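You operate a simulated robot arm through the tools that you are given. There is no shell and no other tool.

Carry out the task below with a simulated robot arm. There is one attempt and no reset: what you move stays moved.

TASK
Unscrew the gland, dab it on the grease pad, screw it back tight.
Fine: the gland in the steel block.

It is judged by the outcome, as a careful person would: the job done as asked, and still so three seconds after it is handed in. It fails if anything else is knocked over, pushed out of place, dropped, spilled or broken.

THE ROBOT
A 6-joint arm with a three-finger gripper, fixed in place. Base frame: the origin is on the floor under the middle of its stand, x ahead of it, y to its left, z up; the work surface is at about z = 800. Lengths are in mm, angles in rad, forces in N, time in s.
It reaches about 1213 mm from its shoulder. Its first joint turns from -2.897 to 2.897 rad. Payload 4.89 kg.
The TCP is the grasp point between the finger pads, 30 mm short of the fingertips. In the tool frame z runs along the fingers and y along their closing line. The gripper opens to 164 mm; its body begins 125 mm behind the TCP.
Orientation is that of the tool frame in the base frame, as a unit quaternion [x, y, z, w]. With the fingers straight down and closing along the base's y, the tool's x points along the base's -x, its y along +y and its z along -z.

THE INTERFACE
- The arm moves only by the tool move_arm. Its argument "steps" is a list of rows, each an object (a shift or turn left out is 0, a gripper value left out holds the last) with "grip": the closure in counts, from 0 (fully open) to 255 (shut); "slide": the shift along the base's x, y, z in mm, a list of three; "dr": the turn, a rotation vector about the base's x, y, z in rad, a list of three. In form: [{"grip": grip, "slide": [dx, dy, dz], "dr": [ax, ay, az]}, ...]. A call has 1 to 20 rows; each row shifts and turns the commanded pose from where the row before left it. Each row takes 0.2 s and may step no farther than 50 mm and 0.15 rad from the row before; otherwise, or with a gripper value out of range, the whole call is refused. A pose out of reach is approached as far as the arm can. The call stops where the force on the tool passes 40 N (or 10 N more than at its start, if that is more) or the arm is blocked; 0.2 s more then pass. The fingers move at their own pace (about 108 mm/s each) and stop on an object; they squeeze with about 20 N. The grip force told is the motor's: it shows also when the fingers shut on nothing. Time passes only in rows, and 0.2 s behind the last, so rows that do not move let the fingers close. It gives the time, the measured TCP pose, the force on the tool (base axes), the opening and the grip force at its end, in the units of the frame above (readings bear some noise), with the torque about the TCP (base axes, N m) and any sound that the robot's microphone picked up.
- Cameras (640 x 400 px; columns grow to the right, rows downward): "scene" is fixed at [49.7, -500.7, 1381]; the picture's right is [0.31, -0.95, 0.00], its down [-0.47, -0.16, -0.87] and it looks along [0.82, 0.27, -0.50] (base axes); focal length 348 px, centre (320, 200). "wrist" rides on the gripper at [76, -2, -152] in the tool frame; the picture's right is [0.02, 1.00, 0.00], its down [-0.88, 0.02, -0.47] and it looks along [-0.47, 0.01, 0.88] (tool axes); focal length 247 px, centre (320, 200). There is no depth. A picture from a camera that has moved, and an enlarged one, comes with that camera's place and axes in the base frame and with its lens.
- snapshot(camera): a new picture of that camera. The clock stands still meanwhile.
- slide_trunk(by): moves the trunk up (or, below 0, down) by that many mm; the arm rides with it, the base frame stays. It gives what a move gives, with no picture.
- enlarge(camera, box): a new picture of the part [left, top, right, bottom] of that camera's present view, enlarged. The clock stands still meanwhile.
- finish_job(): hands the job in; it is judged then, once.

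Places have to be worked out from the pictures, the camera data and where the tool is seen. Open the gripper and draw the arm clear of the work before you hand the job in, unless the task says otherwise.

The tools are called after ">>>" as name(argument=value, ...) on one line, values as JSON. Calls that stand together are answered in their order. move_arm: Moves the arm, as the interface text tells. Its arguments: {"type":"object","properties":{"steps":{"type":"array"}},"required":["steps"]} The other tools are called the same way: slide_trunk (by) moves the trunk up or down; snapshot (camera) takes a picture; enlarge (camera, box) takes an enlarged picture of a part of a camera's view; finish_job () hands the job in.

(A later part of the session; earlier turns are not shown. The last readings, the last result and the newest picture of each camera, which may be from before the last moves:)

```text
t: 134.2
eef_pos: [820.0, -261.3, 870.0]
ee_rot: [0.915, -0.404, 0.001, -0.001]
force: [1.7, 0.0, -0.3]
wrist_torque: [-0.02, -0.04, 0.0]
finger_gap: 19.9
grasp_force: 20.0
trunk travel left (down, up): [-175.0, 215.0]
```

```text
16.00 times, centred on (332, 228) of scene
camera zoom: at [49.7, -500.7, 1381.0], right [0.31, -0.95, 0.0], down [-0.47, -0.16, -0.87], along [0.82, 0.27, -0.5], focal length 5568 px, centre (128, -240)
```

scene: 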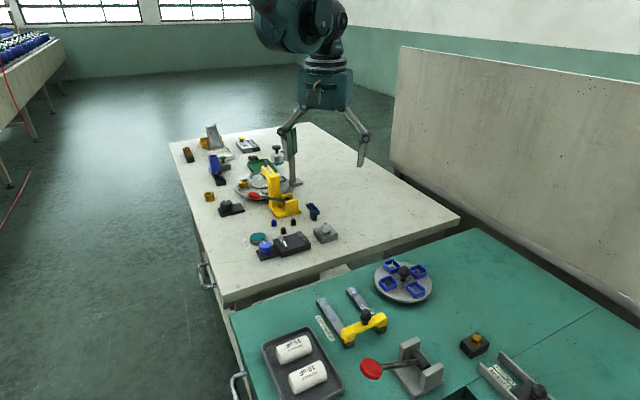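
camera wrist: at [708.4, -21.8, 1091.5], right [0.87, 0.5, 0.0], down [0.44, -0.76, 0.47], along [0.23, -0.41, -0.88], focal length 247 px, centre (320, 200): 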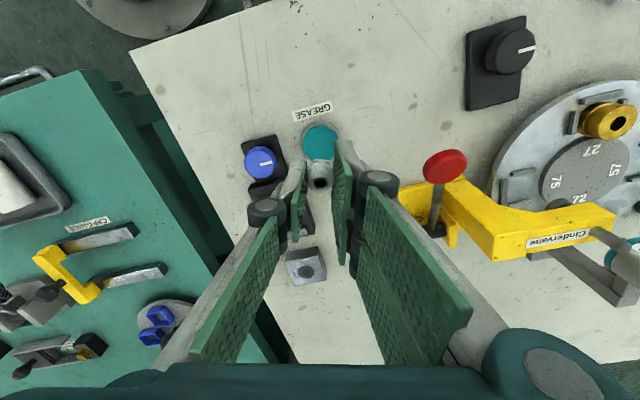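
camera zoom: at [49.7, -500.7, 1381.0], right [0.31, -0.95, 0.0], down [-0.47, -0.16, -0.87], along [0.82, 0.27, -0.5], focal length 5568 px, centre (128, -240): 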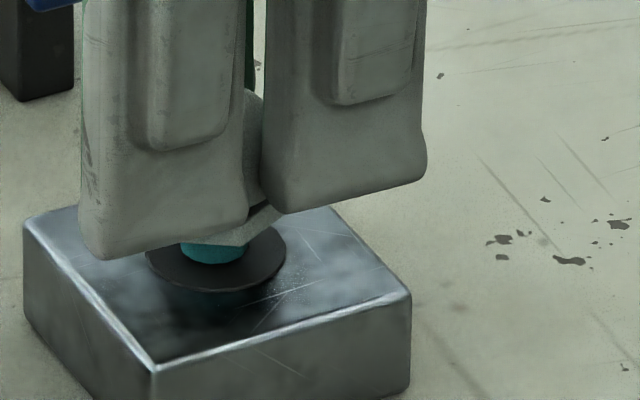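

>>> move_arm(steps=[{"slide": [0.05, -0.15, -0.25]}, {"slide": [0, 0, -0.25]}, {"slide": [0, 0, 0]}])

>>> move_arm(steps=[{"slide": [0, 0, -0.25]}, {"slide": [0, 0, -0.25]}, {"slide": [0, 0, 0]}])

>>> enlarge(camera="scene", box=[318, 215, 346, 240])

```text
t: 135.0
eef_pos: [821.0, -261.7, 868.4]
ee_rot: [0.915, -0.404, 0.001, -0.002]
force: [0.9, 0.8, 0.4]
wrist_torque: [0.04, -0.04, 0.02]
finger_gap: 20.0
grasp_force: 19.7
trunk travel left (down, up): [-175.0, 215.0]
```

```text
t: 135.8
eef_pos: [820.7, -262.2, 867.9]
ee_rot: [0.915, -0.403, 0.001, -0.002]
force: [-1.7, 1.7, -13.6]
wrist_torque: [0.06, 0.05, 0.02]
finger_gap: 20.1
grasp_force: 20.1
trunk travel left (down, up): [-175.0, 215.0]
```

```text
16.00 times, centred on (332, 228) of scene
camera zoom: at [49.7, -500.7, 1381.0], right [0.31, -0.95, 0.0], down [-0.47, -0.16, -0.87], along [0.82, 0.27, -0.5], focal length 5568 px, centre (128, -240)
```

zoom: 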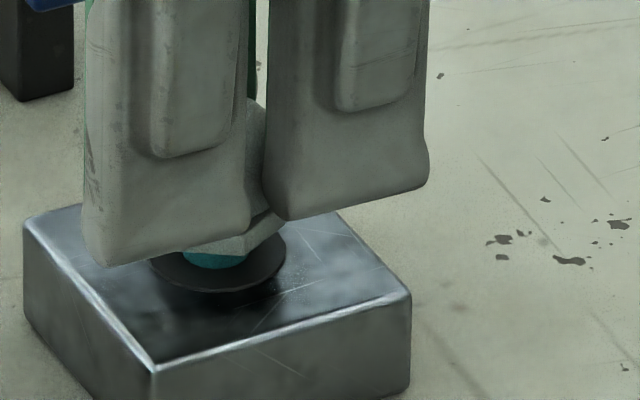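

The catch happened again (Fz −13.6 N) on a fresh approach. This time I immediately turn clockwise without translating.

>>> move_arm(steps=[{"dr": [0, 0, -0.1]}, {"dr": [0, 0, -0.1]}, {"dr": [0, 0, -0.1]}])

```text
t: 136.6
eef_pos: [819.8, -262.4, 867.2]
ee_rot: [0.844, -0.537, 0.001, -0.001]
force: [-0.6, 0.1, 0.7]
wrist_torque: [0.01, -0.04, -0.01]
finger_gap: 20.0
grasp_force: 19.9
trunk travel left (down, up): [-175.0, 215.0]
```

The pull vanished again. I'll look at the gland in the grip and the bore to understand.

>>> enlarge(camera="wrist", box=[296, 136, 344, 192])

>>> enlarge(camera="scene", box=[318, 215, 346, 240])

```text
7.14 times, centred on (320, 164) of wrist
camera zoom: at [854.3, -330.4, 1021.2], right [-0.9, -0.44, 0.0], down [-0.39, 0.79, 0.47], along [-0.21, 0.42, -0.88], focal length 1764 px, centre (320, 457)
```

zoom: 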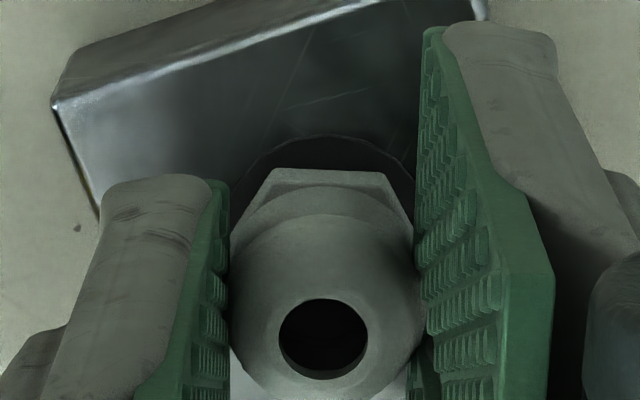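

```text
16.00 times, centred on (332, 228) of scene
camera zoom: at [49.7, -500.7, 1381.0], right [0.31, -0.95, 0.0], down [-0.47, -0.16, -0.87], along [0.82, 0.27, -0.5], focal length 5568 px, centre (128, -240)
```

zoom: 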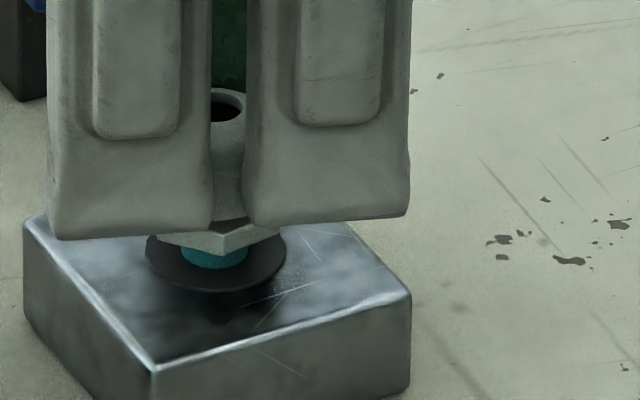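

The gland was drawn ~1 mm down within the grip, so it may really be engaged now. I'll keep turning clockwise 0.6 rad without lowering; an engaged thread should pull down.

>>> move_arm(steps=[{"dr": [0, 0, -0.12]}, {"dr": [0, 0, -0.12]}, {"dr": [0, 0, -0.12]}, {"dr": [0, 0, -0.12]}, {"dr": [0, 0, -0.12]}])

>>> enlarge(camera="wrist", box=[296, 136, 344, 192])

```text
t: 137.8
eef_pos: [820.9, -260.6, 868.0]
ee_rot: [-0.647, 0.763, -0.001, 0.001]
force: [0.1, -0.1, -0.2]
wrist_torque: [-0.01, -0.03, 0.0]
finger_gap: 19.9
grasp_force: 20.0
trunk travel left (down, up): [-175.0, 215.0]
```

```text
7.14 times, centred on (320, 164) of wrist
camera zoom: at [809.6, -337.1, 1021.1], right [-0.99, 0.14, 0.0], down [0.12, 0.87, 0.47], along [0.07, 0.47, -0.88], focal length 1764 px, centre (320, 457)
```

zoom: 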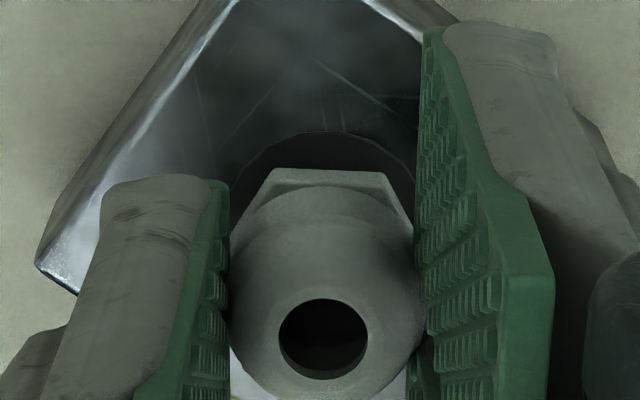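

Forces are nil. To test engagement safely, I'll turn clockwise another ~1.1 rad without lowering and see from images whether the gland sinks relative to the gripper.

>>> move_arm(steps=[{"dr": [0, 0, -0.12]}, {"dr": [0, 0, -0.12]}, {"dr": [0, 0, -0.12]}, {"dr": [0, 0, -0.12]}, {"dr": [0, 0, -0.12]}, {"dr": [0, 0, -0.12]}, {"dr": [0, 0, -0.12]}, {"dr": [0, 0, -0.12]}, {"dr": [0, 0, -0.12]}])

>>> enlarge(camera="scene", box=[318, 215, 346, 240])

>>> enlarge(camera="wrist", box=[296, 136, 344, 192])

```text
t: 139.8
eef_pos: [820.7, -260.6, 867.9]
ee_rot: [-0.162, 0.987, -0.001, 0.001]
force: [0.0, 0.4, -0.1]
wrist_torque: [0.05, -0.01, 0.0]
finger_gap: 20.0
grasp_force: 19.9
trunk travel left (down, up): [-175.0, 215.0]
```

```text
16.00 times, centred on (332, 228) of scene
camera zoom: at [49.7, -500.7, 1381.0], right [0.31, -0.95, 0.0], down [-0.47, -0.16, -0.87], along [0.82, 0.27, -0.5], focal length 5568 px, centre (128, -240)
```

zoom: 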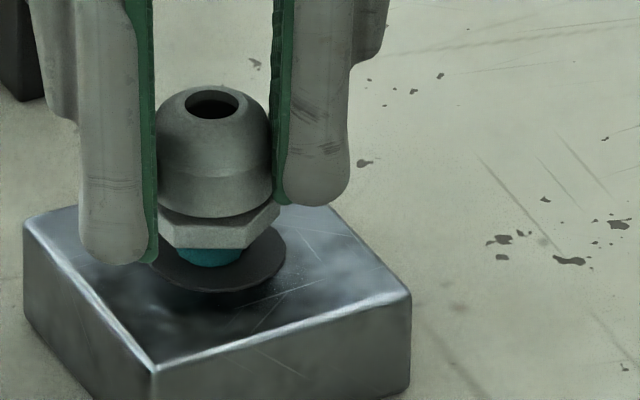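

```text
7.14 times, centred on (320, 164) of wrist
camera zoom: at [749.0, -286.8, 1021.4], right [-0.34, 0.94, 0.0], down [0.83, 0.3, 0.47], along [0.45, 0.16, -0.88], focal length 1764 px, centre (320, 457)
```

zoom: 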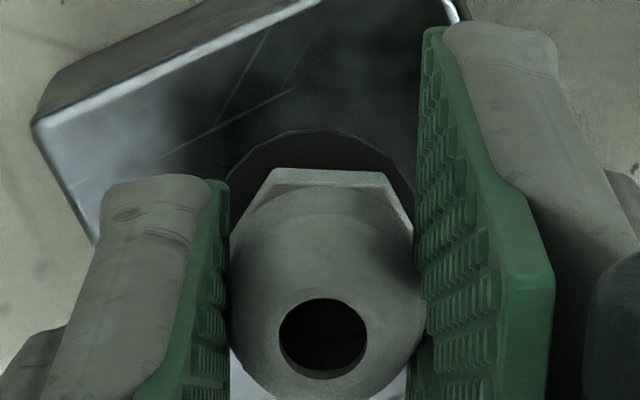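

The stem sits ~0.7 mm off-axis, so it's not engaged now. The catch seems to need close centring; I'll back off, realign and re-approach, and on the next catch study it step by step.

>>> move_arm(steps=[{"slide": [0, 0, 1]}, {"slide": [0, 0, 2]}, {"slide": [0, 0, 3]}, {"slide": [0, 0, 6]}, {"slide": [0, 0, 8]}, {"slide": [0, 0, 10]}, {"dr": [0, 0, 0.15]}, {"dr": [0, 0, 0.15]}, {"dr": [0, 0, 0.15]}, {"dr": [0, 0, 0.15]}, {"dr": [0, 0, 0.15]}, {"dr": [0, 0, 0.15]}, {"dr": [0, 0, 0.15]}, {"dr": [0, 0, 0.15]}, {"dr": [0, 0, 0.15]}, {"dr": [0, 0, 0.15]}, {"dr": [0, 0, 0.15]}, {"dr": [0, 0, 0.15]}, {"dr": [0, 0, 0.15]}, {"slide": [0, 0, 0]}])

>>> enlarge(camera="scene", box=[316, 205, 348, 240])

>>> enlarge(camera="wrist", box=[290, 120, 350, 195])

```text
t: 144.0
eef_pos: [820.8, -262.0, 897.6]
ee_rot: [0.909, -0.418, 0.001, -0.002]
force: [0.3, 0.5, 0.1]
wrist_torque: [0.01, -0.01, -0.02]
finger_gap: 19.8
grasp_force: 20.1
trunk travel left (down, up): [-175.0, 215.0]
```

```text
11.43 times, centred on (332, 222) of scene
camera zoom: at [49.7, -500.7, 1381.0], right [0.31, -0.95, 0.0], down [-0.47, -0.16, -0.87], along [0.82, 0.27, -0.5], focal length 3977 px, centre (183, -57)
```

zoom: 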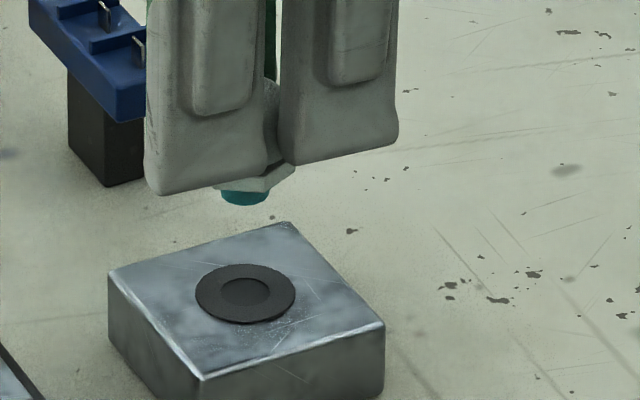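

```text
5.33 times, centred on (320, 158) of wrist
camera zoom: at [871.0, -318.7, 1051.0], right [-0.75, -0.67, 0.0], down [-0.59, 0.66, 0.47], along [-0.31, 0.35, -0.88], focal length 1317 px, centre (320, 427)
```

zoom: 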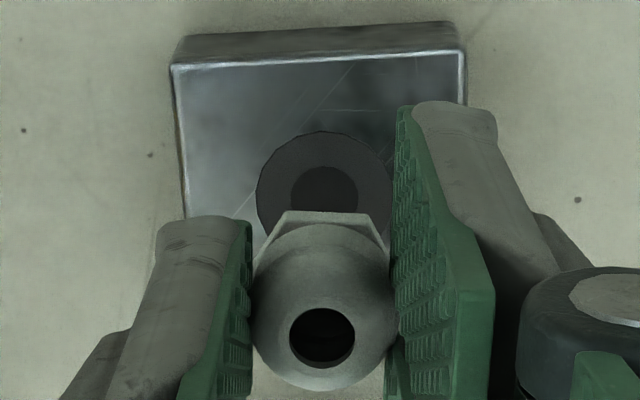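

Stem is ~0.5 mm image-left of the bore axis. I'll correct (+0.3, −0.45) and descend again without rotation.

>>> move_arm(steps=[{"slide": [0.3, -0.45, -5]}, {"slide": [0, 0, -5]}, {"slide": [0, 0, -5]}, {"slide": [0, 0, -5]}, {"slide": [0, 0, -3]}, {"slide": [0, 0, -2]}, {"slide": [0, 0, -2]}, {"slide": [0, 0, 0]}, {"slide": [0, 0, 0]}])

>>> enlarge(camera="scene", box=[318, 215, 346, 240])

```text
t: 146.0
eef_pos: [820.6, -261.9, 870.9]
ee_rot: [0.908, -0.42, 0.0, -0.002]
force: [0.2, -0.5, -0.5]
wrist_torque: [-0.03, 0.02, 0.03]
finger_gap: 19.7
grasp_force: 20.2
trunk travel left (down, up): [-175.0, 215.0]
```

```text
16.00 times, centred on (332, 228) of scene
camera zoom: at [49.7, -500.7, 1381.0], right [0.31, -0.95, 0.0], down [-0.47, -0.16, -0.87], along [0.82, 0.27, -0.5], focal length 5568 px, centre (128, -240)
```

zoom: 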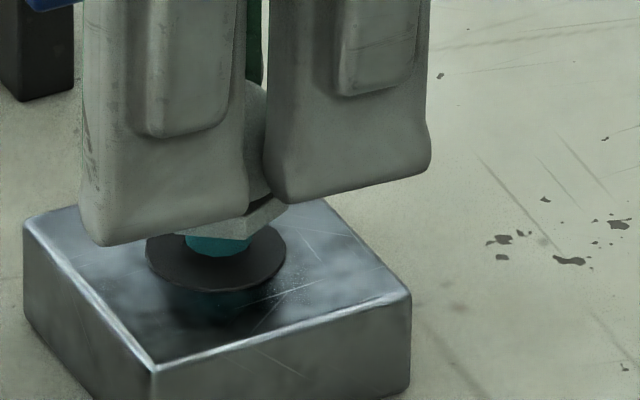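

>>> move_arm(steps=[{"slide": [-0.08, 0.25, -0.4]}, {"slide": [0, 0, -0.4]}, {"slide": [0, 0, -0.4]}, {"slide": [0, 0, 0]}])

>>> enlarge(camera="scene", box=[318, 215, 346, 240])

```text
t: 147.0
eef_pos: [821.7, -261.9, 870.2]
ee_rot: [0.908, -0.418, 0.001, -0.001]
force: [0.1, 0.1, -0.2]
wrist_torque: [0.02, 0.0, -0.02]
finger_gap: 20.0
grasp_force: 20.1
trunk travel left (down, up): [-175.0, 215.0]
```

```text
16.00 times, centred on (332, 228) of scene
camera zoom: at [49.7, -500.7, 1381.0], right [0.31, -0.95, 0.0], down [-0.47, -0.16, -0.87], along [0.82, 0.27, -0.5], focal length 5568 px, centre (128, -240)
```

zoom: 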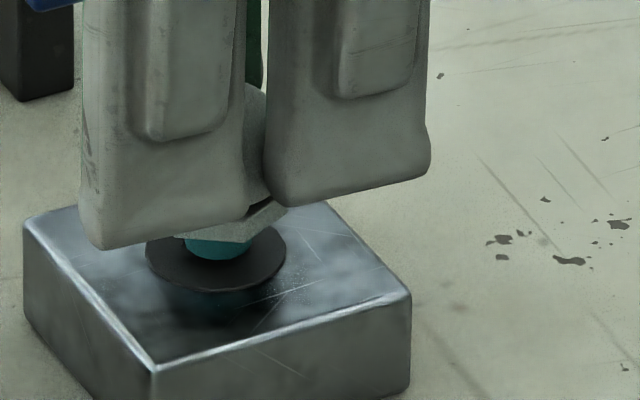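

>>> move_arm(steps=[{"slide": [-0.08, 0.25, -0.3]}, {"slide": [0, 0, -0.3]}, {"slide": [0, 0, -0.3]}, {"slide": [0, 0, 0]}])

>>> enlarge(camera="scene", box=[318, 215, 346, 240])

```text
t: 148.0
eef_pos: [820.4, -261.1, 867.5]
ee_rot: [0.908, -0.419, 0.001, -0.001]
force: [1.6, -3.1, -12.6]
wrist_torque: [-0.07, -0.06, -0.01]
finger_gap: 20.1
grasp_force: 20.1
trunk travel left (down, up): [-175.0, 215.0]
```

```text
16.00 times, centred on (332, 228) of scene
camera zoom: at [49.7, -500.7, 1381.0], right [0.31, -0.95, 0.0], down [-0.47, -0.16, -0.87], along [0.82, 0.27, -0.5], focal length 5568 px, centre (128, -240)
```

zoom: 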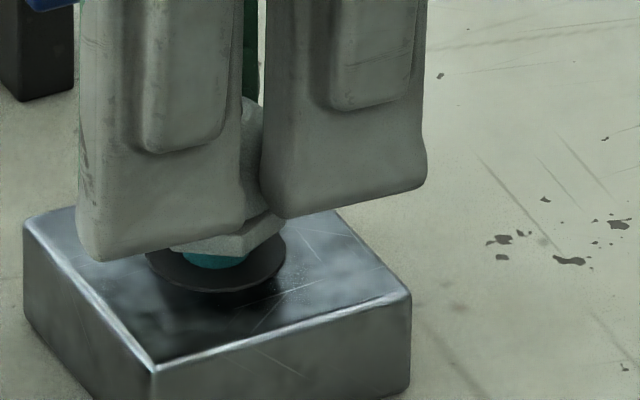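

The catch occurred again (Fz −12.6 N). This time I hold still to see whether it persists.

>>> move_arm(steps=[{"slide": [0, 0, 0]}])

>>> enlarge(camera="wrist", box=[296, 136, 344, 192])

```text
t: 148.4
eef_pos: [818.9, -260.7, 870.8]
ee_rot: [0.908, -0.419, 0.0, -0.002]
force: [0.4, 0.1, 0.5]
wrist_torque: [-0.04, -0.06, -0.02]
finger_gap: 20.0
grasp_force: 19.7
trunk travel left (down, up): [-175.0, 215.0]
```

```text
7.14 times, centred on (320, 164) of wrist
camera zoom: at [870.5, -318.5, 1022.7], right [-0.75, -0.67, 0.0], down [-0.59, 0.66, 0.47], along [-0.31, 0.35, -0.88], focal length 1764 px, centre (320, 457)
```

zoom: 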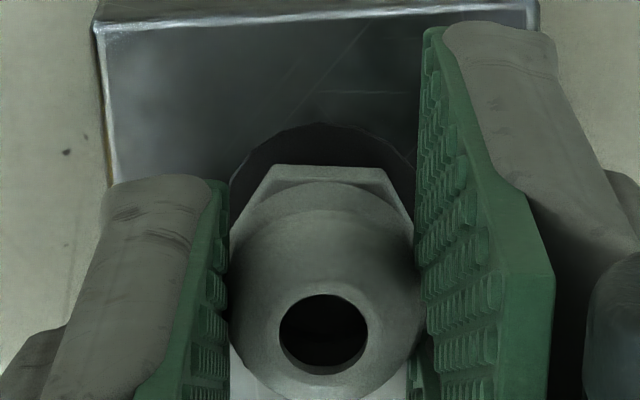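

Force is gone again and the gland slid ~1 mm lower in the grip. Checking its place in the bore.

>>> enlarge(camera="scene", box=[318, 215, 346, 240])

>>> move_arm(steps=[{"slide": [0, 0, 0]}])

>>> enlarge(camera="scene", box=[318, 215, 346, 240])

```text
16.00 times, centred on (332, 228) of scene
camera zoom: at [49.7, -500.7, 1381.0], right [0.31, -0.95, 0.0], down [-0.47, -0.16, -0.87], along [0.82, 0.27, -0.5], focal length 5568 px, centre (128, -240)
```

zoom: 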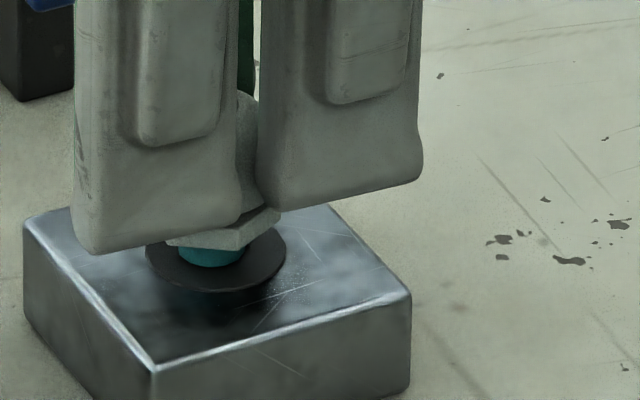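

```text
t: 148.8
eef_pos: [820.6, -261.1, 868.9]
ee_rot: [0.908, -0.418, 0.001, -0.001]
force: [0.1, -0.1, 0.0]
wrist_torque: [0.07, 0.07, 0.0]
finger_gap: 20.0
grasp_force: 20.2
trunk travel left (down, up): [-175.0, 215.0]
```

```text
16.00 times, centred on (332, 228) of scene
camera zoom: at [49.7, -500.7, 1381.0], right [0.31, -0.95, 0.0], down [-0.47, -0.16, -0.87], along [0.82, 0.27, -0.5], focal length 5568 px, centre (128, -240)
```

zoom: 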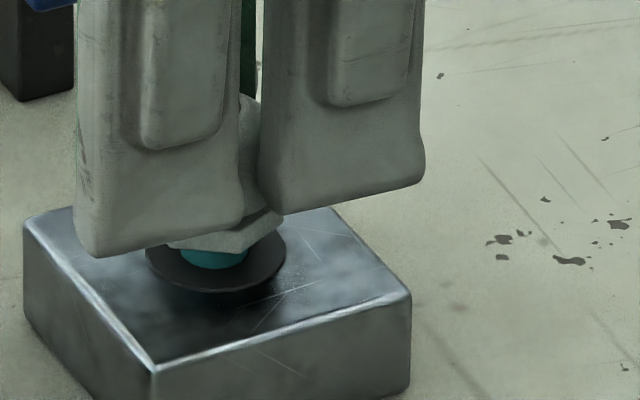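

It caught and released within ~0.4 s while I wasn't turning. So I must already be turning clockwise as it enters. Backing out 30 mm, rewinding, and preparing a turning entry.

>>> move_arm(steps=[{"slide": [0, 0, 2]}, {"slide": [0, 0, 4]}, {"slide": [0, 0, 6]}, {"slide": [0, 0, 8]}, {"slide": [0, 0, 10]}, {"dr": [0, 0, 0.15]}, {"slide": [0, 0, 0]}, {"slide": [0, 0, 0]}])

>>> enlarge(camera="scene", box=[316, 205, 348, 240])

>>> enlarge(camera="wrist", box=[290, 120, 350, 195])

```text
t: 150.6
eef_pos: [819.6, -262.8, 898.8]
ee_rot: [0.937, -0.349, 0.001, -0.002]
force: [0.6, 0.2, -0.1]
wrist_torque: [0.02, -0.01, 0.02]
finger_gap: 20.0
grasp_force: 20.1
trunk travel left (down, up): [-175.0, 215.0]
```

```text
11.43 times, centred on (332, 222) of scene
camera zoom: at [49.7, -500.7, 1381.0], right [0.31, -0.95, 0.0], down [-0.47, -0.16, -0.87], along [0.82, 0.27, -0.5], focal length 3977 px, centre (183, -57)
```

zoom: 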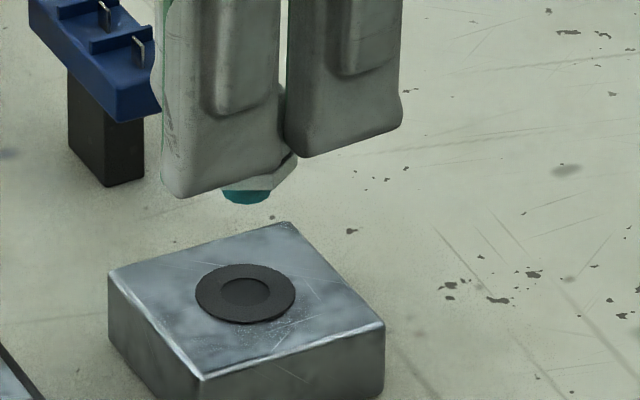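

```text
5.33 times, centred on (320, 158) of wrist
camera zoom: at [879.0, -310.9, 1052.0], right [-0.64, -0.77, 0.0], down [-0.68, 0.56, 0.47], along [-0.36, 0.3, -0.88], focal length 1317 px, centre (320, 427)
```

zoom: 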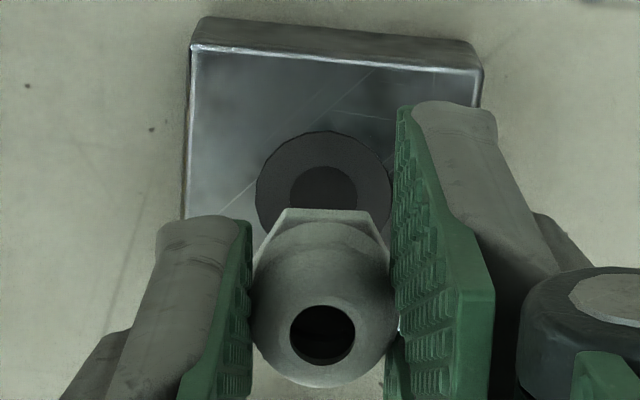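

Well aligned at this height (scene 246 vs 245; wrist similar to the catch pose). Descending to just above the mouth.

>>> move_arm(steps=[{"slide": [0, 0, -6]}, {"slide": [0, 0, -6]}, {"slide": [0, 0, -5]}, {"slide": [0, 0, -4]}, {"slide": [0, 0, -3]}, {"slide": [0, 0, -2]}, {"slide": [0, 0, -1]}, {"slide": [0, 0, 0]}, {"slide": [0, 0, 0]}])

>>> enlarge(camera="scene", box=[318, 215, 346, 240])

```text
t: 152.6
eef_pos: [820.3, -261.2, 872.1]
ee_rot: [0.937, -0.348, 0.001, -0.002]
force: [-0.2, -0.1, -0.4]
wrist_torque: [-0.02, -0.02, -0.04]
finger_gap: 20.0
grasp_force: 20.1
trunk travel left (down, up): [-175.0, 215.0]
```

```text
16.00 times, centred on (332, 228) of scene
camera zoom: at [49.7, -500.7, 1381.0], right [0.31, -0.95, 0.0], down [-0.47, -0.16, -0.87], along [0.82, 0.27, -0.5], focal length 5568 px, centre (128, -240)
```

zoom: 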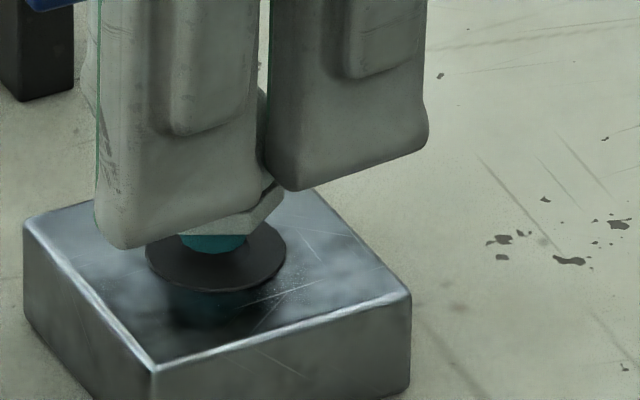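

>>> move_arm(steps=[{"slide": [0.13, -0.4, -0.6]}, {"slide": [0, 0, -0.6]}, {"slide": [0, 0, 0]}, {"slide": [0, 0, 0]}])

>>> enlarge(camera="scene", box=[318, 215, 346, 240])

```text
t: 153.6
eef_pos: [821.4, -261.7, 871.3]
ee_rot: [0.937, -0.349, 0.001, -0.001]
force: [0.0, -0.1, -1.1]
wrist_torque: [-0.05, 0.0, -0.01]
finger_gap: 20.1
grasp_force: 20.4
trunk travel left (down, up): [-175.0, 215.0]
```

```text
16.00 times, centred on (332, 228) of scene
camera zoom: at [49.7, -500.7, 1381.0], right [0.31, -0.95, 0.0], down [-0.47, -0.16, -0.87], along [0.82, 0.27, -0.5], focal length 5568 px, centre (128, -240)
```

zoom: 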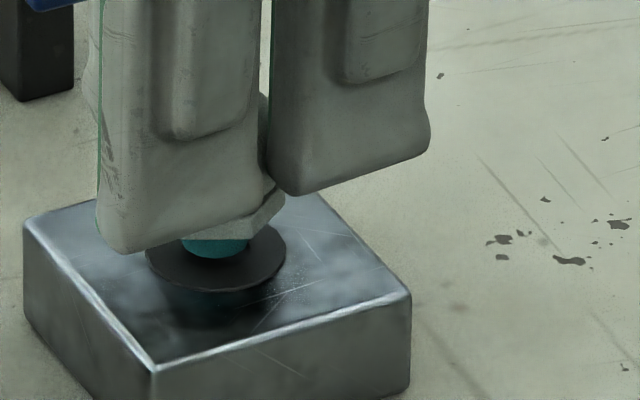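

Centred now (215 vs 215.5), ~0.7 mm above the mouth. Entering while turning clockwise.

>>> move_arm(steps=[{"slide": [0.03, -0.05, -0.15], "dr": [0, 0, -0.12]}, {"slide": [0.03, -0.05, -0.15], "dr": [0, 0, -0.12]}, {"slide": [0.03, -0.05, -0.15], "dr": [0, 0, -0.12]}, {"slide": [0.03, -0.05, -0.15], "dr": [0, 0, -0.12]}, {"slide": [0.03, -0.05, -0.15], "dr": [0, 0, -0.12]}, {"slide": [0.02, -0.05, -0.15], "dr": [0, 0, -0.12]}])

```text
t: 155.0
eef_pos: [820.4, -262.6, 870.6]
ee_rot: [0.753, -0.658, 0.002, -0.002]
force: [-0.3, 2.3, -0.2]
wrist_torque: [0.11, -0.02, 0.0]
finger_gap: 20.0
grasp_force: 20.4
trunk travel left (down, up): [-175.0, 215.0]
```

>>> move_arm(steps=[{"slide": [0.0, 0.05, -0.12], "dr": [0, 0, -0.12]}, {"slide": [0.0, 0.0, -0.12], "dr": [0, 0, -0.12]}, {"slide": [0.0, -0.05, -0.12], "dr": [0, 0, -0.12]}, {"slide": [-0.02, -0.05, -0.12], "dr": [0, 0, -0.12]}])

>>> enlarge(camera="scene", box=[318, 215, 346, 240])

```text
t: 156.0
eef_pos: [820.5, -262.2, 869.9]
ee_rot: [-0.575, 0.818, -0.001, 0.001]
force: [0.5, 0.8, 0.2]
wrist_torque: [0.06, -0.04, -0.01]
finger_gap: 19.7
grasp_force: 19.8
trunk travel left (down, up): [-175.0, 215.0]
```

```text
16.00 times, centred on (332, 228) of scene
camera zoom: at [49.7, -500.7, 1381.0], right [0.31, -0.95, 0.0], down [-0.47, -0.16, -0.87], along [0.82, 0.27, -0.5], focal length 5568 px, centre (128, -240)
```

zoom: 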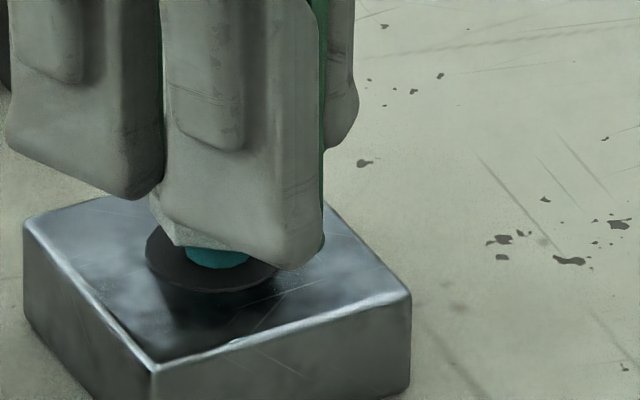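

Stem drifted ~0.4 mm image-right; correcting while turning on.

>>> move_arm(steps=[{"slide": [-0.1, 0.2, 0], "dr": [0, 0, -0.12]}, {"slide": [-0.08, 0.13, 0], "dr": [0, 0, -0.12]}, {"slide": [-0.05, -0.02, -0.05], "dr": [0, 0, -0.12]}, {"slide": [-0.05, -0.02, -0.05], "dr": [0, 0, -0.12]}])

>>> enlarge(camera="scene", box=[318, 215, 346, 240])

```text
t: 157.0
eef_pos: [819.6, -261.5, 870.4]
ee_rot: [-0.364, 0.931, -0.002, 0.0]
force: [0.4, -0.2, -0.4]
wrist_torque: [0.02, -0.01, -0.01]
finger_gap: 20.1
grasp_force: 20.9
trunk travel left (down, up): [-175.0, 215.0]
```

```text
16.00 times, centred on (332, 228) of scene
camera zoom: at [49.7, -500.7, 1381.0], right [0.31, -0.95, 0.0], down [-0.47, -0.16, -0.87], along [0.82, 0.27, -0.5], focal length 5568 px, centre (128, -240)
```

zoom: 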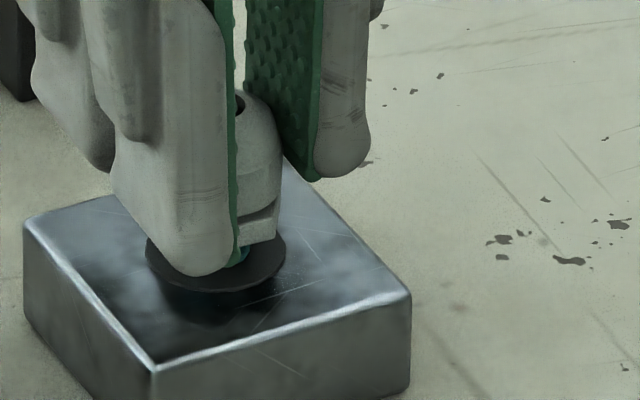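

Still no catch. From the unscrewing data the thread spans about one turn (~3 mm), so engagement should begin with the gland ~3 mm above its seat – a height where I haven't yet turned clockwise. I'll rewind, lower to ~4 mm above seat, and check alignment.

>>> move_arm(steps=[{"slide": [0, 0, -0.5], "dr": [0, 0, 0.15]}, {"slide": [0, 0, -0.5], "dr": [0, 0, 0.15]}, {"slide": [0, 0, -0.5], "dr": [0, 0, 0.15]}, {"slide": [0, 0, -0.5], "dr": [0, 0, 0.15]}, {"dr": [0, 0, 0.15]}, {"dr": [0, 0, 0.15]}, {"dr": [0, 0, 0.15]}, {"dr": [0, 0, 0.15]}, {"dr": [0, 0, 0.15]}, {"dr": [0, 0, 0.15]}, {"dr": [0, 0, 0.15]}, {"slide": [0, 0, 0]}])

>>> enlarge(camera="scene", box=[318, 215, 346, 240])

>>> enlarge(camera="wrist", box=[296, 136, 344, 192])

```text
t: 159.6
eef_pos: [820.0, -262.1, 868.5]
ee_rot: [0.932, -0.363, 0.0, -0.002]
force: [0.7, 0.2, -0.4]
wrist_torque: [-0.01, 0.01, -0.03]
finger_gap: 19.9
grasp_force: 20.8
trunk travel left (down, up): [-175.0, 215.0]
```

```text
16.00 times, centred on (332, 228) of scene
camera zoom: at [49.7, -500.7, 1381.0], right [0.31, -0.95, 0.0], down [-0.47, -0.16, -0.87], along [0.82, 0.27, -0.5], focal length 5568 px, centre (128, -240)
```

zoom: 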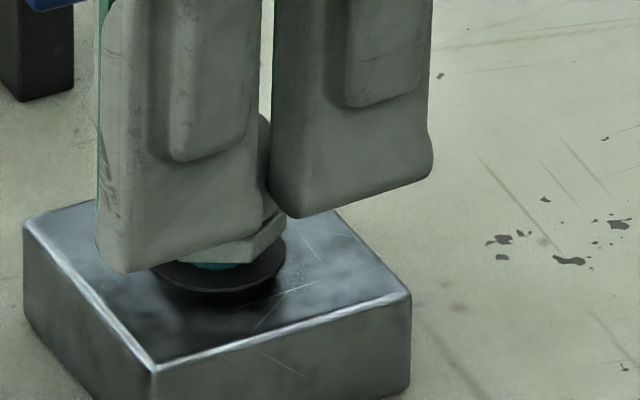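

```text
7.14 times, centred on (320, 164) of wrist
camera zoom: at [877.1, -313.2, 1020.5], right [-0.66, -0.75, 0.0], down [-0.66, 0.58, 0.47], along [-0.35, 0.32, -0.88], focal length 1764 px, centre (320, 457)
```

zoom: 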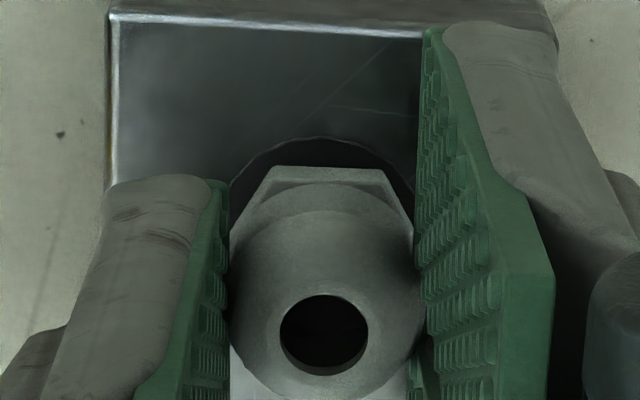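

Now turning clockwise while descending slowly through the 4→3 mm range.

>>> move_arm(steps=[{"slide": [0.04, -0.04, -0.08], "dr": [0, 0, -0.12]}, {"slide": [0.04, -0.05, -0.08], "dr": [0, 0, -0.12]}, {"slide": [0.03, -0.05, -0.08], "dr": [0, 0, -0.12]}, {"slide": [0.02, -0.05, -0.08], "dr": [0, 0, -0.12]}, {"slide": [0.02, -0.06, -0.08], "dr": [0, 0, -0.12]}])

>>> move_arm(steps=[{"slide": [0.01, -0.06, -0.08], "dr": [0, 0, -0.12]}, {"slide": [0.01, -0.06, -0.08], "dr": [0, 0, -0.12]}, {"slide": [0, -0.06, -0.08], "dr": [0, 0, -0.12]}, {"slide": [-0.01, -0.06, -0.08], "dr": [0, 0, -0.12]}, {"slide": [-0.02, -0.06, -0.08], "dr": [0, 0, -0.12]}])

```text
t: 160.8
eef_pos: [819.2, -262.8, 867.5]
ee_rot: [0.781, -0.624, 0.001, -0.001]
force: [-1.1, -0.6, 0.3]
wrist_torque: [0.0, -0.01, 0.0]
finger_gap: 19.9
grasp_force: 19.8
trunk travel left (down, up): [-175.0, 215.0]
```

```text
t: 162.0
eef_pos: [819.9, -262.7, 866.7]
ee_rot: [-0.562, 0.827, -0.001, 0.002]
force: [0.0, 0.4, -0.1]
wrist_torque: [0.02, -0.01, -0.01]
finger_gap: 20.2
grasp_force: 19.9
trunk travel left (down, up): [-175.0, 215.0]
```

>>> move_arm(steps=[{"slide": [-0.02, -0.05, -0.08], "dr": [0, 0, -0.12]}, {"slide": [-0.03, -0.05, -0.08], "dr": [0, 0, -0.12]}, {"slide": [-0.04, -0.05, -0.08], "dr": [0, 0, -0.12]}, {"slide": [-0.04, -0.04, -0.08], "dr": [0, 0, -0.12]}, {"slide": [-0.05, -0.04, -0.08], "dr": [0, 0, -0.12]}, {"slide": [-0.05, -0.03, -0.08], "dr": [0, 0, -0.12]}, {"slide": [-0.05, -0.02, -0.08], "dr": [0, 0, -0.12]}])

>>> enlarge(camera="scene", box=[318, 215, 346, 240])

```text
t: 163.6
eef_pos: [818.7, -262.7, 867.1]
ee_rot: [-0.175, 0.985, -0.001, 0.0]
force: [0.4, 0.1, -0.4]
wrist_torque: [-0.02, -0.01, 0.02]
finger_gap: 19.9
grasp_force: 20.2
trunk travel left (down, up): [-175.0, 215.0]
```

```text
16.00 times, centred on (332, 228) of scene
camera zoom: at [49.7, -500.7, 1381.0], right [0.31, -0.95, 0.0], down [-0.47, -0.16, -0.87], along [0.82, 0.27, -0.5], focal length 5568 px, centre (128, -240)
```

zoom: 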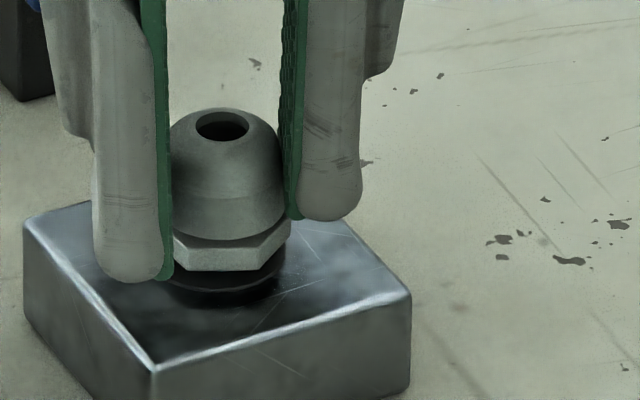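

The gland now appears ~1.1 mm image-right of the bore axis with no contact force, so the bore walls don't guide it; alignment is up to me. I'll correct laterally by (−0.33, +1.0) and keep turning, watching closely.

>>> move_arm(steps=[{"slide": [-0.17, 0.5, 0]}, {"slide": [-0.16, 0.5, 0]}, {"slide": [0, 0, 0]}, {"slide": [0, 0, 0]}])

>>> enlarge(camera="scene", box=[318, 215, 346, 240])

>>> enlarge(camera="wrist", box=[296, 136, 344, 192])

```text
t: 164.6
eef_pos: [819.9, -262.3, 866.9]
ee_rot: [-0.175, 0.985, -0.002, 0.0]
force: [0.8, -0.7, 0.1]
wrist_torque: [-0.02, 0.02, 0.0]
finger_gap: 20.0
grasp_force: 20.5
trunk travel left (down, up): [-175.0, 215.0]
```

```text
16.00 times, centred on (332, 228) of scene
camera zoom: at [49.7, -500.7, 1381.0], right [0.31, -0.95, 0.0], down [-0.47, -0.16, -0.87], along [0.82, 0.27, -0.5], focal length 5568 px, centre (128, -240)
```

zoom: 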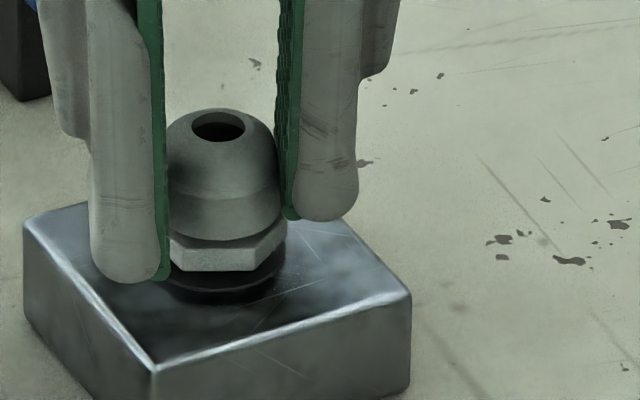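

```text
7.14 times, centred on (320, 164) of wrist
camera zoom: at [748.9, -290.3, 1018.7], right [-0.37, 0.93, 0.0], down [0.82, 0.33, 0.47], along [0.44, 0.17, -0.88], focal length 1764 px, centre (320, 457)
```

zoom: 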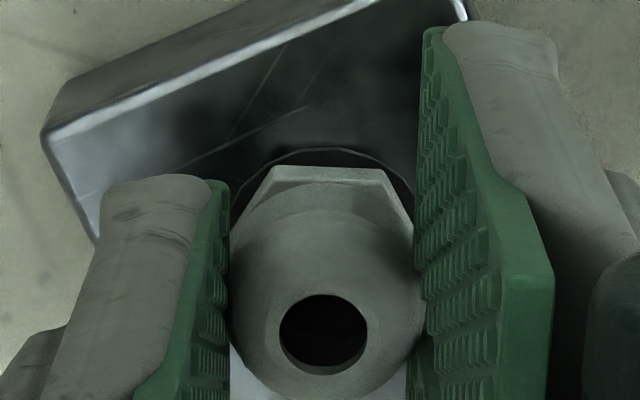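

Still nothing at this height. I'll go back out, re-align at θ≈2.35 as in the previous catches, and this time run the entry and the clockwise turn in one continuous call.

>>> move_arm(steps=[{"slide": [0, 0, 2]}, {"slide": [0, 0, 4]}, {"slide": [0, 0, 6]}, {"slide": [0, 0, 8]}, {"slide": [0, 0, 10]}, {"dr": [0, 0, 0.15]}, {"dr": [0, 0, 0.15]}, {"dr": [0, 0, 0.15]}, {"dr": [0, 0, 0.15]}, {"dr": [0, 0, 0.15]}, {"dr": [0, 0, 0.15]}, {"dr": [0, 0, 0.15]}, {"dr": [0, 0, 0.15]}, {"dr": [0, 0, 0.15]}, {"dr": [0, 0, 0.15]}, {"dr": [0, 0, 0.15]}, {"dr": [0, 0, 0.15]}, {"dr": [0, 0, 0.15]}, {"slide": [0, 0, 0]}, {"slide": [0, 0, 0]}])

>>> enlarge(camera="scene", box=[316, 205, 348, 240])

>>> enlarge(camera="wrist", box=[290, 120, 350, 195])

```text
t: 168.8
eef_pos: [818.2, -261.4, 897.4]
ee_rot: [0.913, -0.408, 0.001, -0.002]
force: [0.7, -0.1, 0.2]
wrist_torque: [0.02, 0.01, 0.03]
finger_gap: 20.0
grasp_force: 20.3
trunk travel left (down, up): [-175.0, 215.0]
```

```text
11.43 times, centred on (332, 222) of scene
camera zoom: at [49.7, -500.7, 1381.0], right [0.31, -0.95, 0.0], down [-0.47, -0.16, -0.87], along [0.82, 0.27, -0.5], focal length 3977 px, centre (183, -57)
```

zoom: 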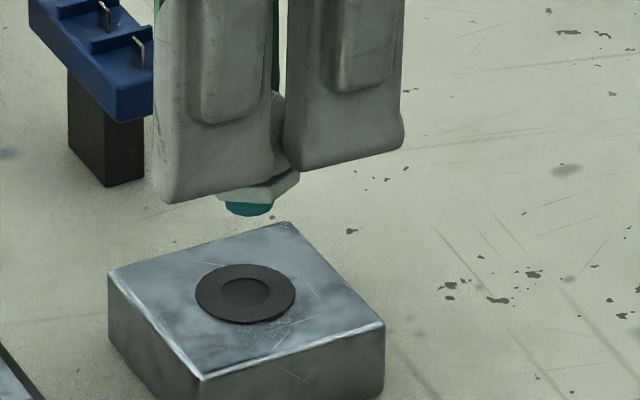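

```text
5.33 times, centred on (320, 158) of wrist
camera zoom: at [872.3, -318.7, 1049.4], right [-0.73, -0.69, 0.0], down [-0.61, 0.64, 0.47], along [-0.32, 0.35, -0.88], focal length 1317 px, centre (320, 427)
```

zoom: 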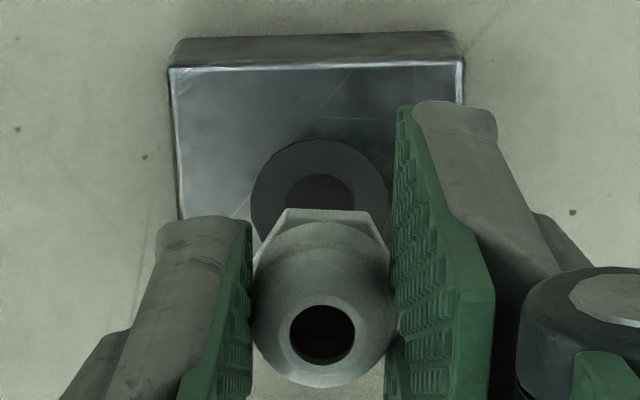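

Aligning: needed gland shift is about (+0.38, +0.55) mm from both views. Applying and descending to ~1 mm above the mouth.

>>> move_arm(steps=[{"slide": [0.38, 0.55, -5]}, {"slide": [0, 0, -5]}, {"slide": [0, 0, -5]}, {"slide": [0, 0, -4]}, {"slide": [0, 0, -3]}, {"slide": [0, 0, -2]}, {"slide": [0, 0, -0.8]}, {"slide": [0, 0, 0]}, {"slide": [0, 0, 0]}])

>>> enlarge(camera="scene", box=[318, 215, 346, 240])

>>> enlarge(camera="wrist", box=[296, 136, 344, 192])

```text
t: 170.8
eef_pos: [818.6, -262.8, 871.1]
ee_rot: [0.913, -0.407, 0.001, -0.001]
force: [1.5, 0.3, -2.2]
wrist_torque: [0.04, -0.11, 0.0]
finger_gap: 19.9
grasp_force: 20.1
trunk travel left (down, up): [-175.0, 215.0]
```

```text
16.00 times, centred on (332, 228) of scene
camera zoom: at [49.7, -500.7, 1381.0], right [0.31, -0.95, 0.0], down [-0.47, -0.16, -0.87], along [0.82, 0.27, -0.5], focal length 5568 px, centre (128, -240)
```

zoom: 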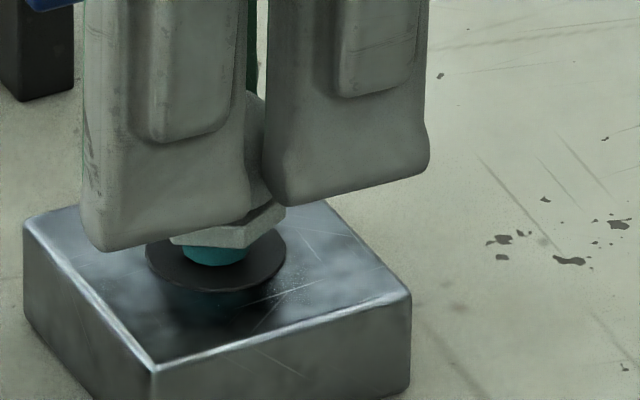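

```text
7.14 times, centred on (320, 164) of wrist
camera zoom: at [871.7, -318.2, 1024.1], right [-0.73, -0.68, 0.0], down [-0.6, 0.64, 0.47], along [-0.32, 0.35, -0.88], focal length 1764 px, centre (320, 457)
```

zoom: 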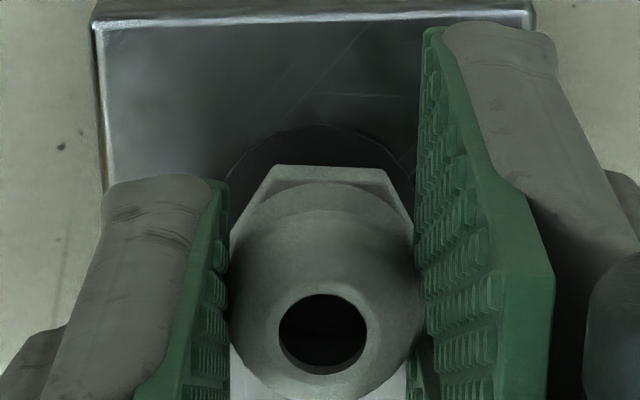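

There's already a slight pull (Fz −2.2) with the stem at the mouth and centred (215). Immediately turning clockwise in one continuous call.

>>> move_arm(steps=[{"slide": [0.03, -0.04, -0.1], "dr": [0, 0, -0.15]}, {"slide": [0.03, -0.05, -0.1], "dr": [0, 0, -0.15]}, {"slide": [0.02, -0.06, -0.1], "dr": [0, 0, -0.15]}, {"slide": [0.02, -0.06, -0.1], "dr": [0, 0, -0.15]}, {"slide": [0.01, -0.07, -0.1], "dr": [0, 0, -0.15]}, {"slide": [0, -0.07, -0.1], "dr": [0, 0, -0.15]}])

>>> enlarge(camera="scene", box=[318, 215, 346, 240])

>>> enlarge(camera="wrist", box=[296, 136, 344, 192])

```text
t: 172.2
eef_pos: [820.2, -262.2, 870.4]
ee_rot: [-0.645, 0.764, -0.001, 0.001]
force: [2.2, 0.5, 0.9]
wrist_torque: [0.04, -0.07, 0.03]
finger_gap: 20.0
grasp_force: 19.6
trunk travel left (down, up): [-175.0, 215.0]
```

```text
16.00 times, centred on (332, 228) of scene
camera zoom: at [49.7, -500.7, 1381.0], right [0.31, -0.95, 0.0], down [-0.47, -0.16, -0.87], along [0.82, 0.27, -0.5], focal length 5568 px, centre (128, -240)
```

zoom: 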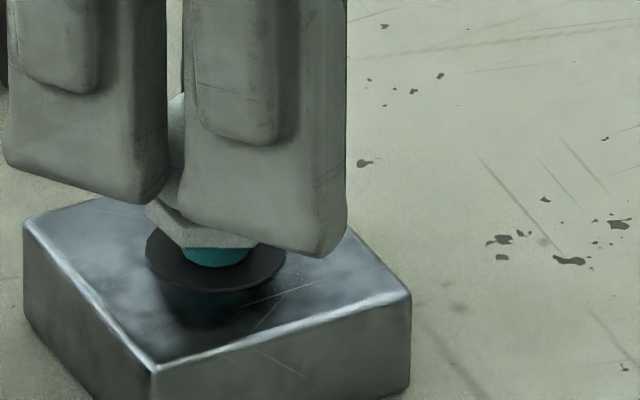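

```text
7.14 times, centred on (320, 164) of wrist
camera zoom: at [808.4, -337.8, 1023.6], right [-0.99, 0.15, 0.0], down [0.13, 0.87, 0.47], along [0.07, 0.47, -0.88], focal length 1764 px, centre (320, 457)
```

zoom: 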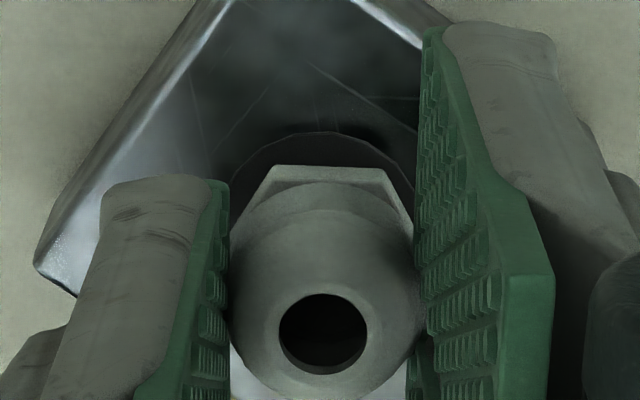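

Centred (216) with a slight lateral load. Continuing clockwise with slow descent.

>>> move_arm(steps=[{"slide": [0.05, -0.06, -0.06], "dr": [0, 0, -0.12]}, {"slide": [-0.02, -0.05, -0.06], "dr": [0, 0, -0.12]}, {"slide": [-0.02, -0.05, -0.06], "dr": [0, 0, -0.12]}, {"slide": [-0.03, -0.05, -0.06], "dr": [0, 0, -0.12]}, {"slide": [-0.04, -0.05, -0.06], "dr": [0, 0, -0.12]}, {"slide": [-0.04, -0.04, -0.06], "dr": [0, 0, -0.12]}])

>>> enlarge(camera="scene", box=[318, 215, 346, 240])

```text
t: 173.6
eef_pos: [820.6, -262.1, 871.9]
ee_rot: [-0.334, 0.943, -0.002, 0.0]
force: [0.8, 0.2, -0.1]
wrist_torque: [0.04, -0.08, 0.02]
finger_gap: 19.6
grasp_force: 19.9
trunk travel left (down, up): [-175.0, 215.0]
```

```text
16.00 times, centred on (332, 228) of scene
camera zoom: at [49.7, -500.7, 1381.0], right [0.31, -0.95, 0.0], down [-0.47, -0.16, -0.87], along [0.82, 0.27, -0.5], focal length 5568 px, centre (128, -240)
```

zoom: 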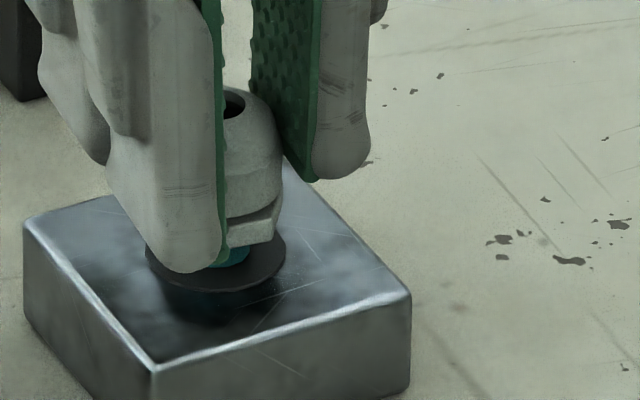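

Forces are small but there's a persistent small torque. A quick 0.5 mm lift test to see whether it is held.

>>> move_arm(steps=[{"slide": [0, 0, 0.5]}])

>>> enlarge(camera="scene", box=[318, 215, 346, 240])

```text
t: 174.0
eef_pos: [819.1, -262.6, 870.9]
ee_rot: [-0.336, 0.942, -0.002, 0.0]
force: [2.4, 1.7, -1.2]
wrist_torque: [0.03, -0.08, 0.02]
finger_gap: 19.7
grasp_force: 20.2
trunk travel left (down, up): [-175.0, 215.0]
```

```text
16.00 times, centred on (332, 228) of scene
camera zoom: at [49.7, -500.7, 1381.0], right [0.31, -0.95, 0.0], down [-0.47, -0.16, -0.87], along [0.82, 0.27, -0.5], focal length 5568 px, centre (128, -240)
```

zoom: 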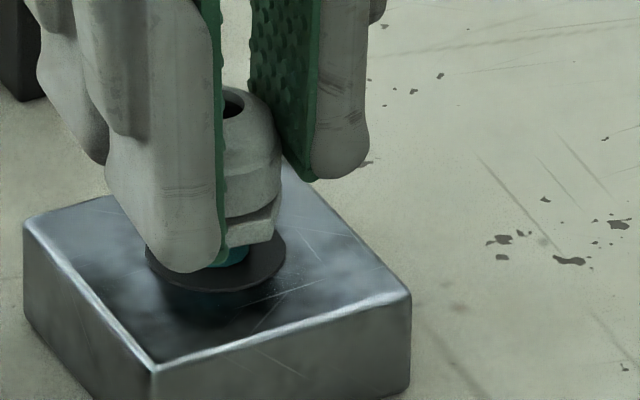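

The gland barely moved despite the lift and there's a small opposing force. One more check with another 0.4 mm.

>>> move_arm(steps=[{"slide": [0, 0, 0.4]}])

>>> enlarge(camera="scene", box=[318, 215, 346, 240])

>>> enlarge(camera="wrist", box=[296, 136, 344, 192])

```text
t: 174.4
eef_pos: [820.3, -262.7, 871.0]
ee_rot: [-0.335, 0.942, -0.002, 0.001]
force: [1.1, 0.5, 0.0]
wrist_torque: [0.05, -0.06, 0.0]
finger_gap: 20.1
grasp_force: 20.3
trunk travel left (down, up): [-175.0, 215.0]
```

```text
16.00 times, centred on (332, 228) of scene
camera zoom: at [49.7, -500.7, 1381.0], right [0.31, -0.95, 0.0], down [-0.47, -0.16, -0.87], along [0.82, 0.27, -0.5], focal length 5568 px, centre (128, -240)
```

zoom: 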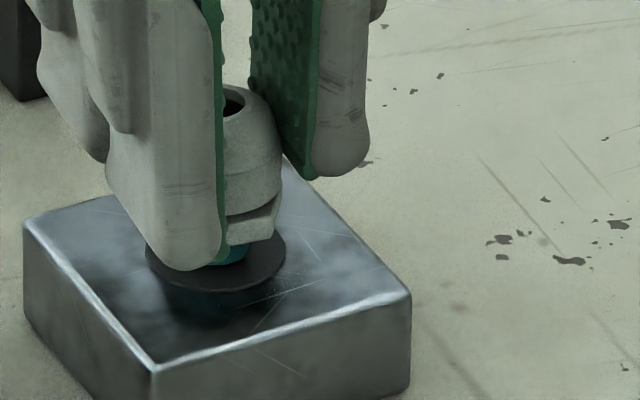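

```text
7.14 times, centred on (320, 164) of wrist
camera zoom: at [761.4, -311.7, 1024.0], right [-0.65, 0.76, 0.0], down [0.67, 0.57, 0.47], along [0.36, 0.3, -0.88], focal length 1764 px, centre (320, 457)
```

zoom: 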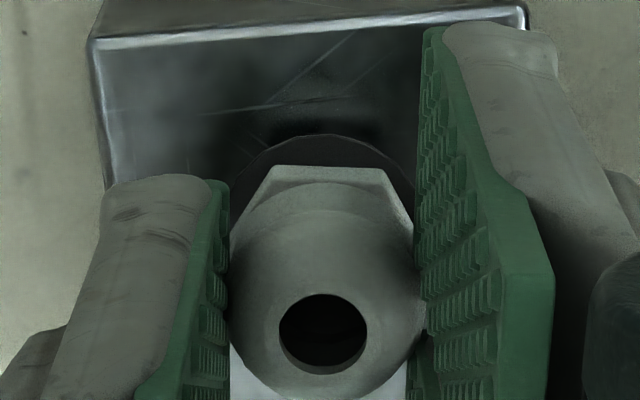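

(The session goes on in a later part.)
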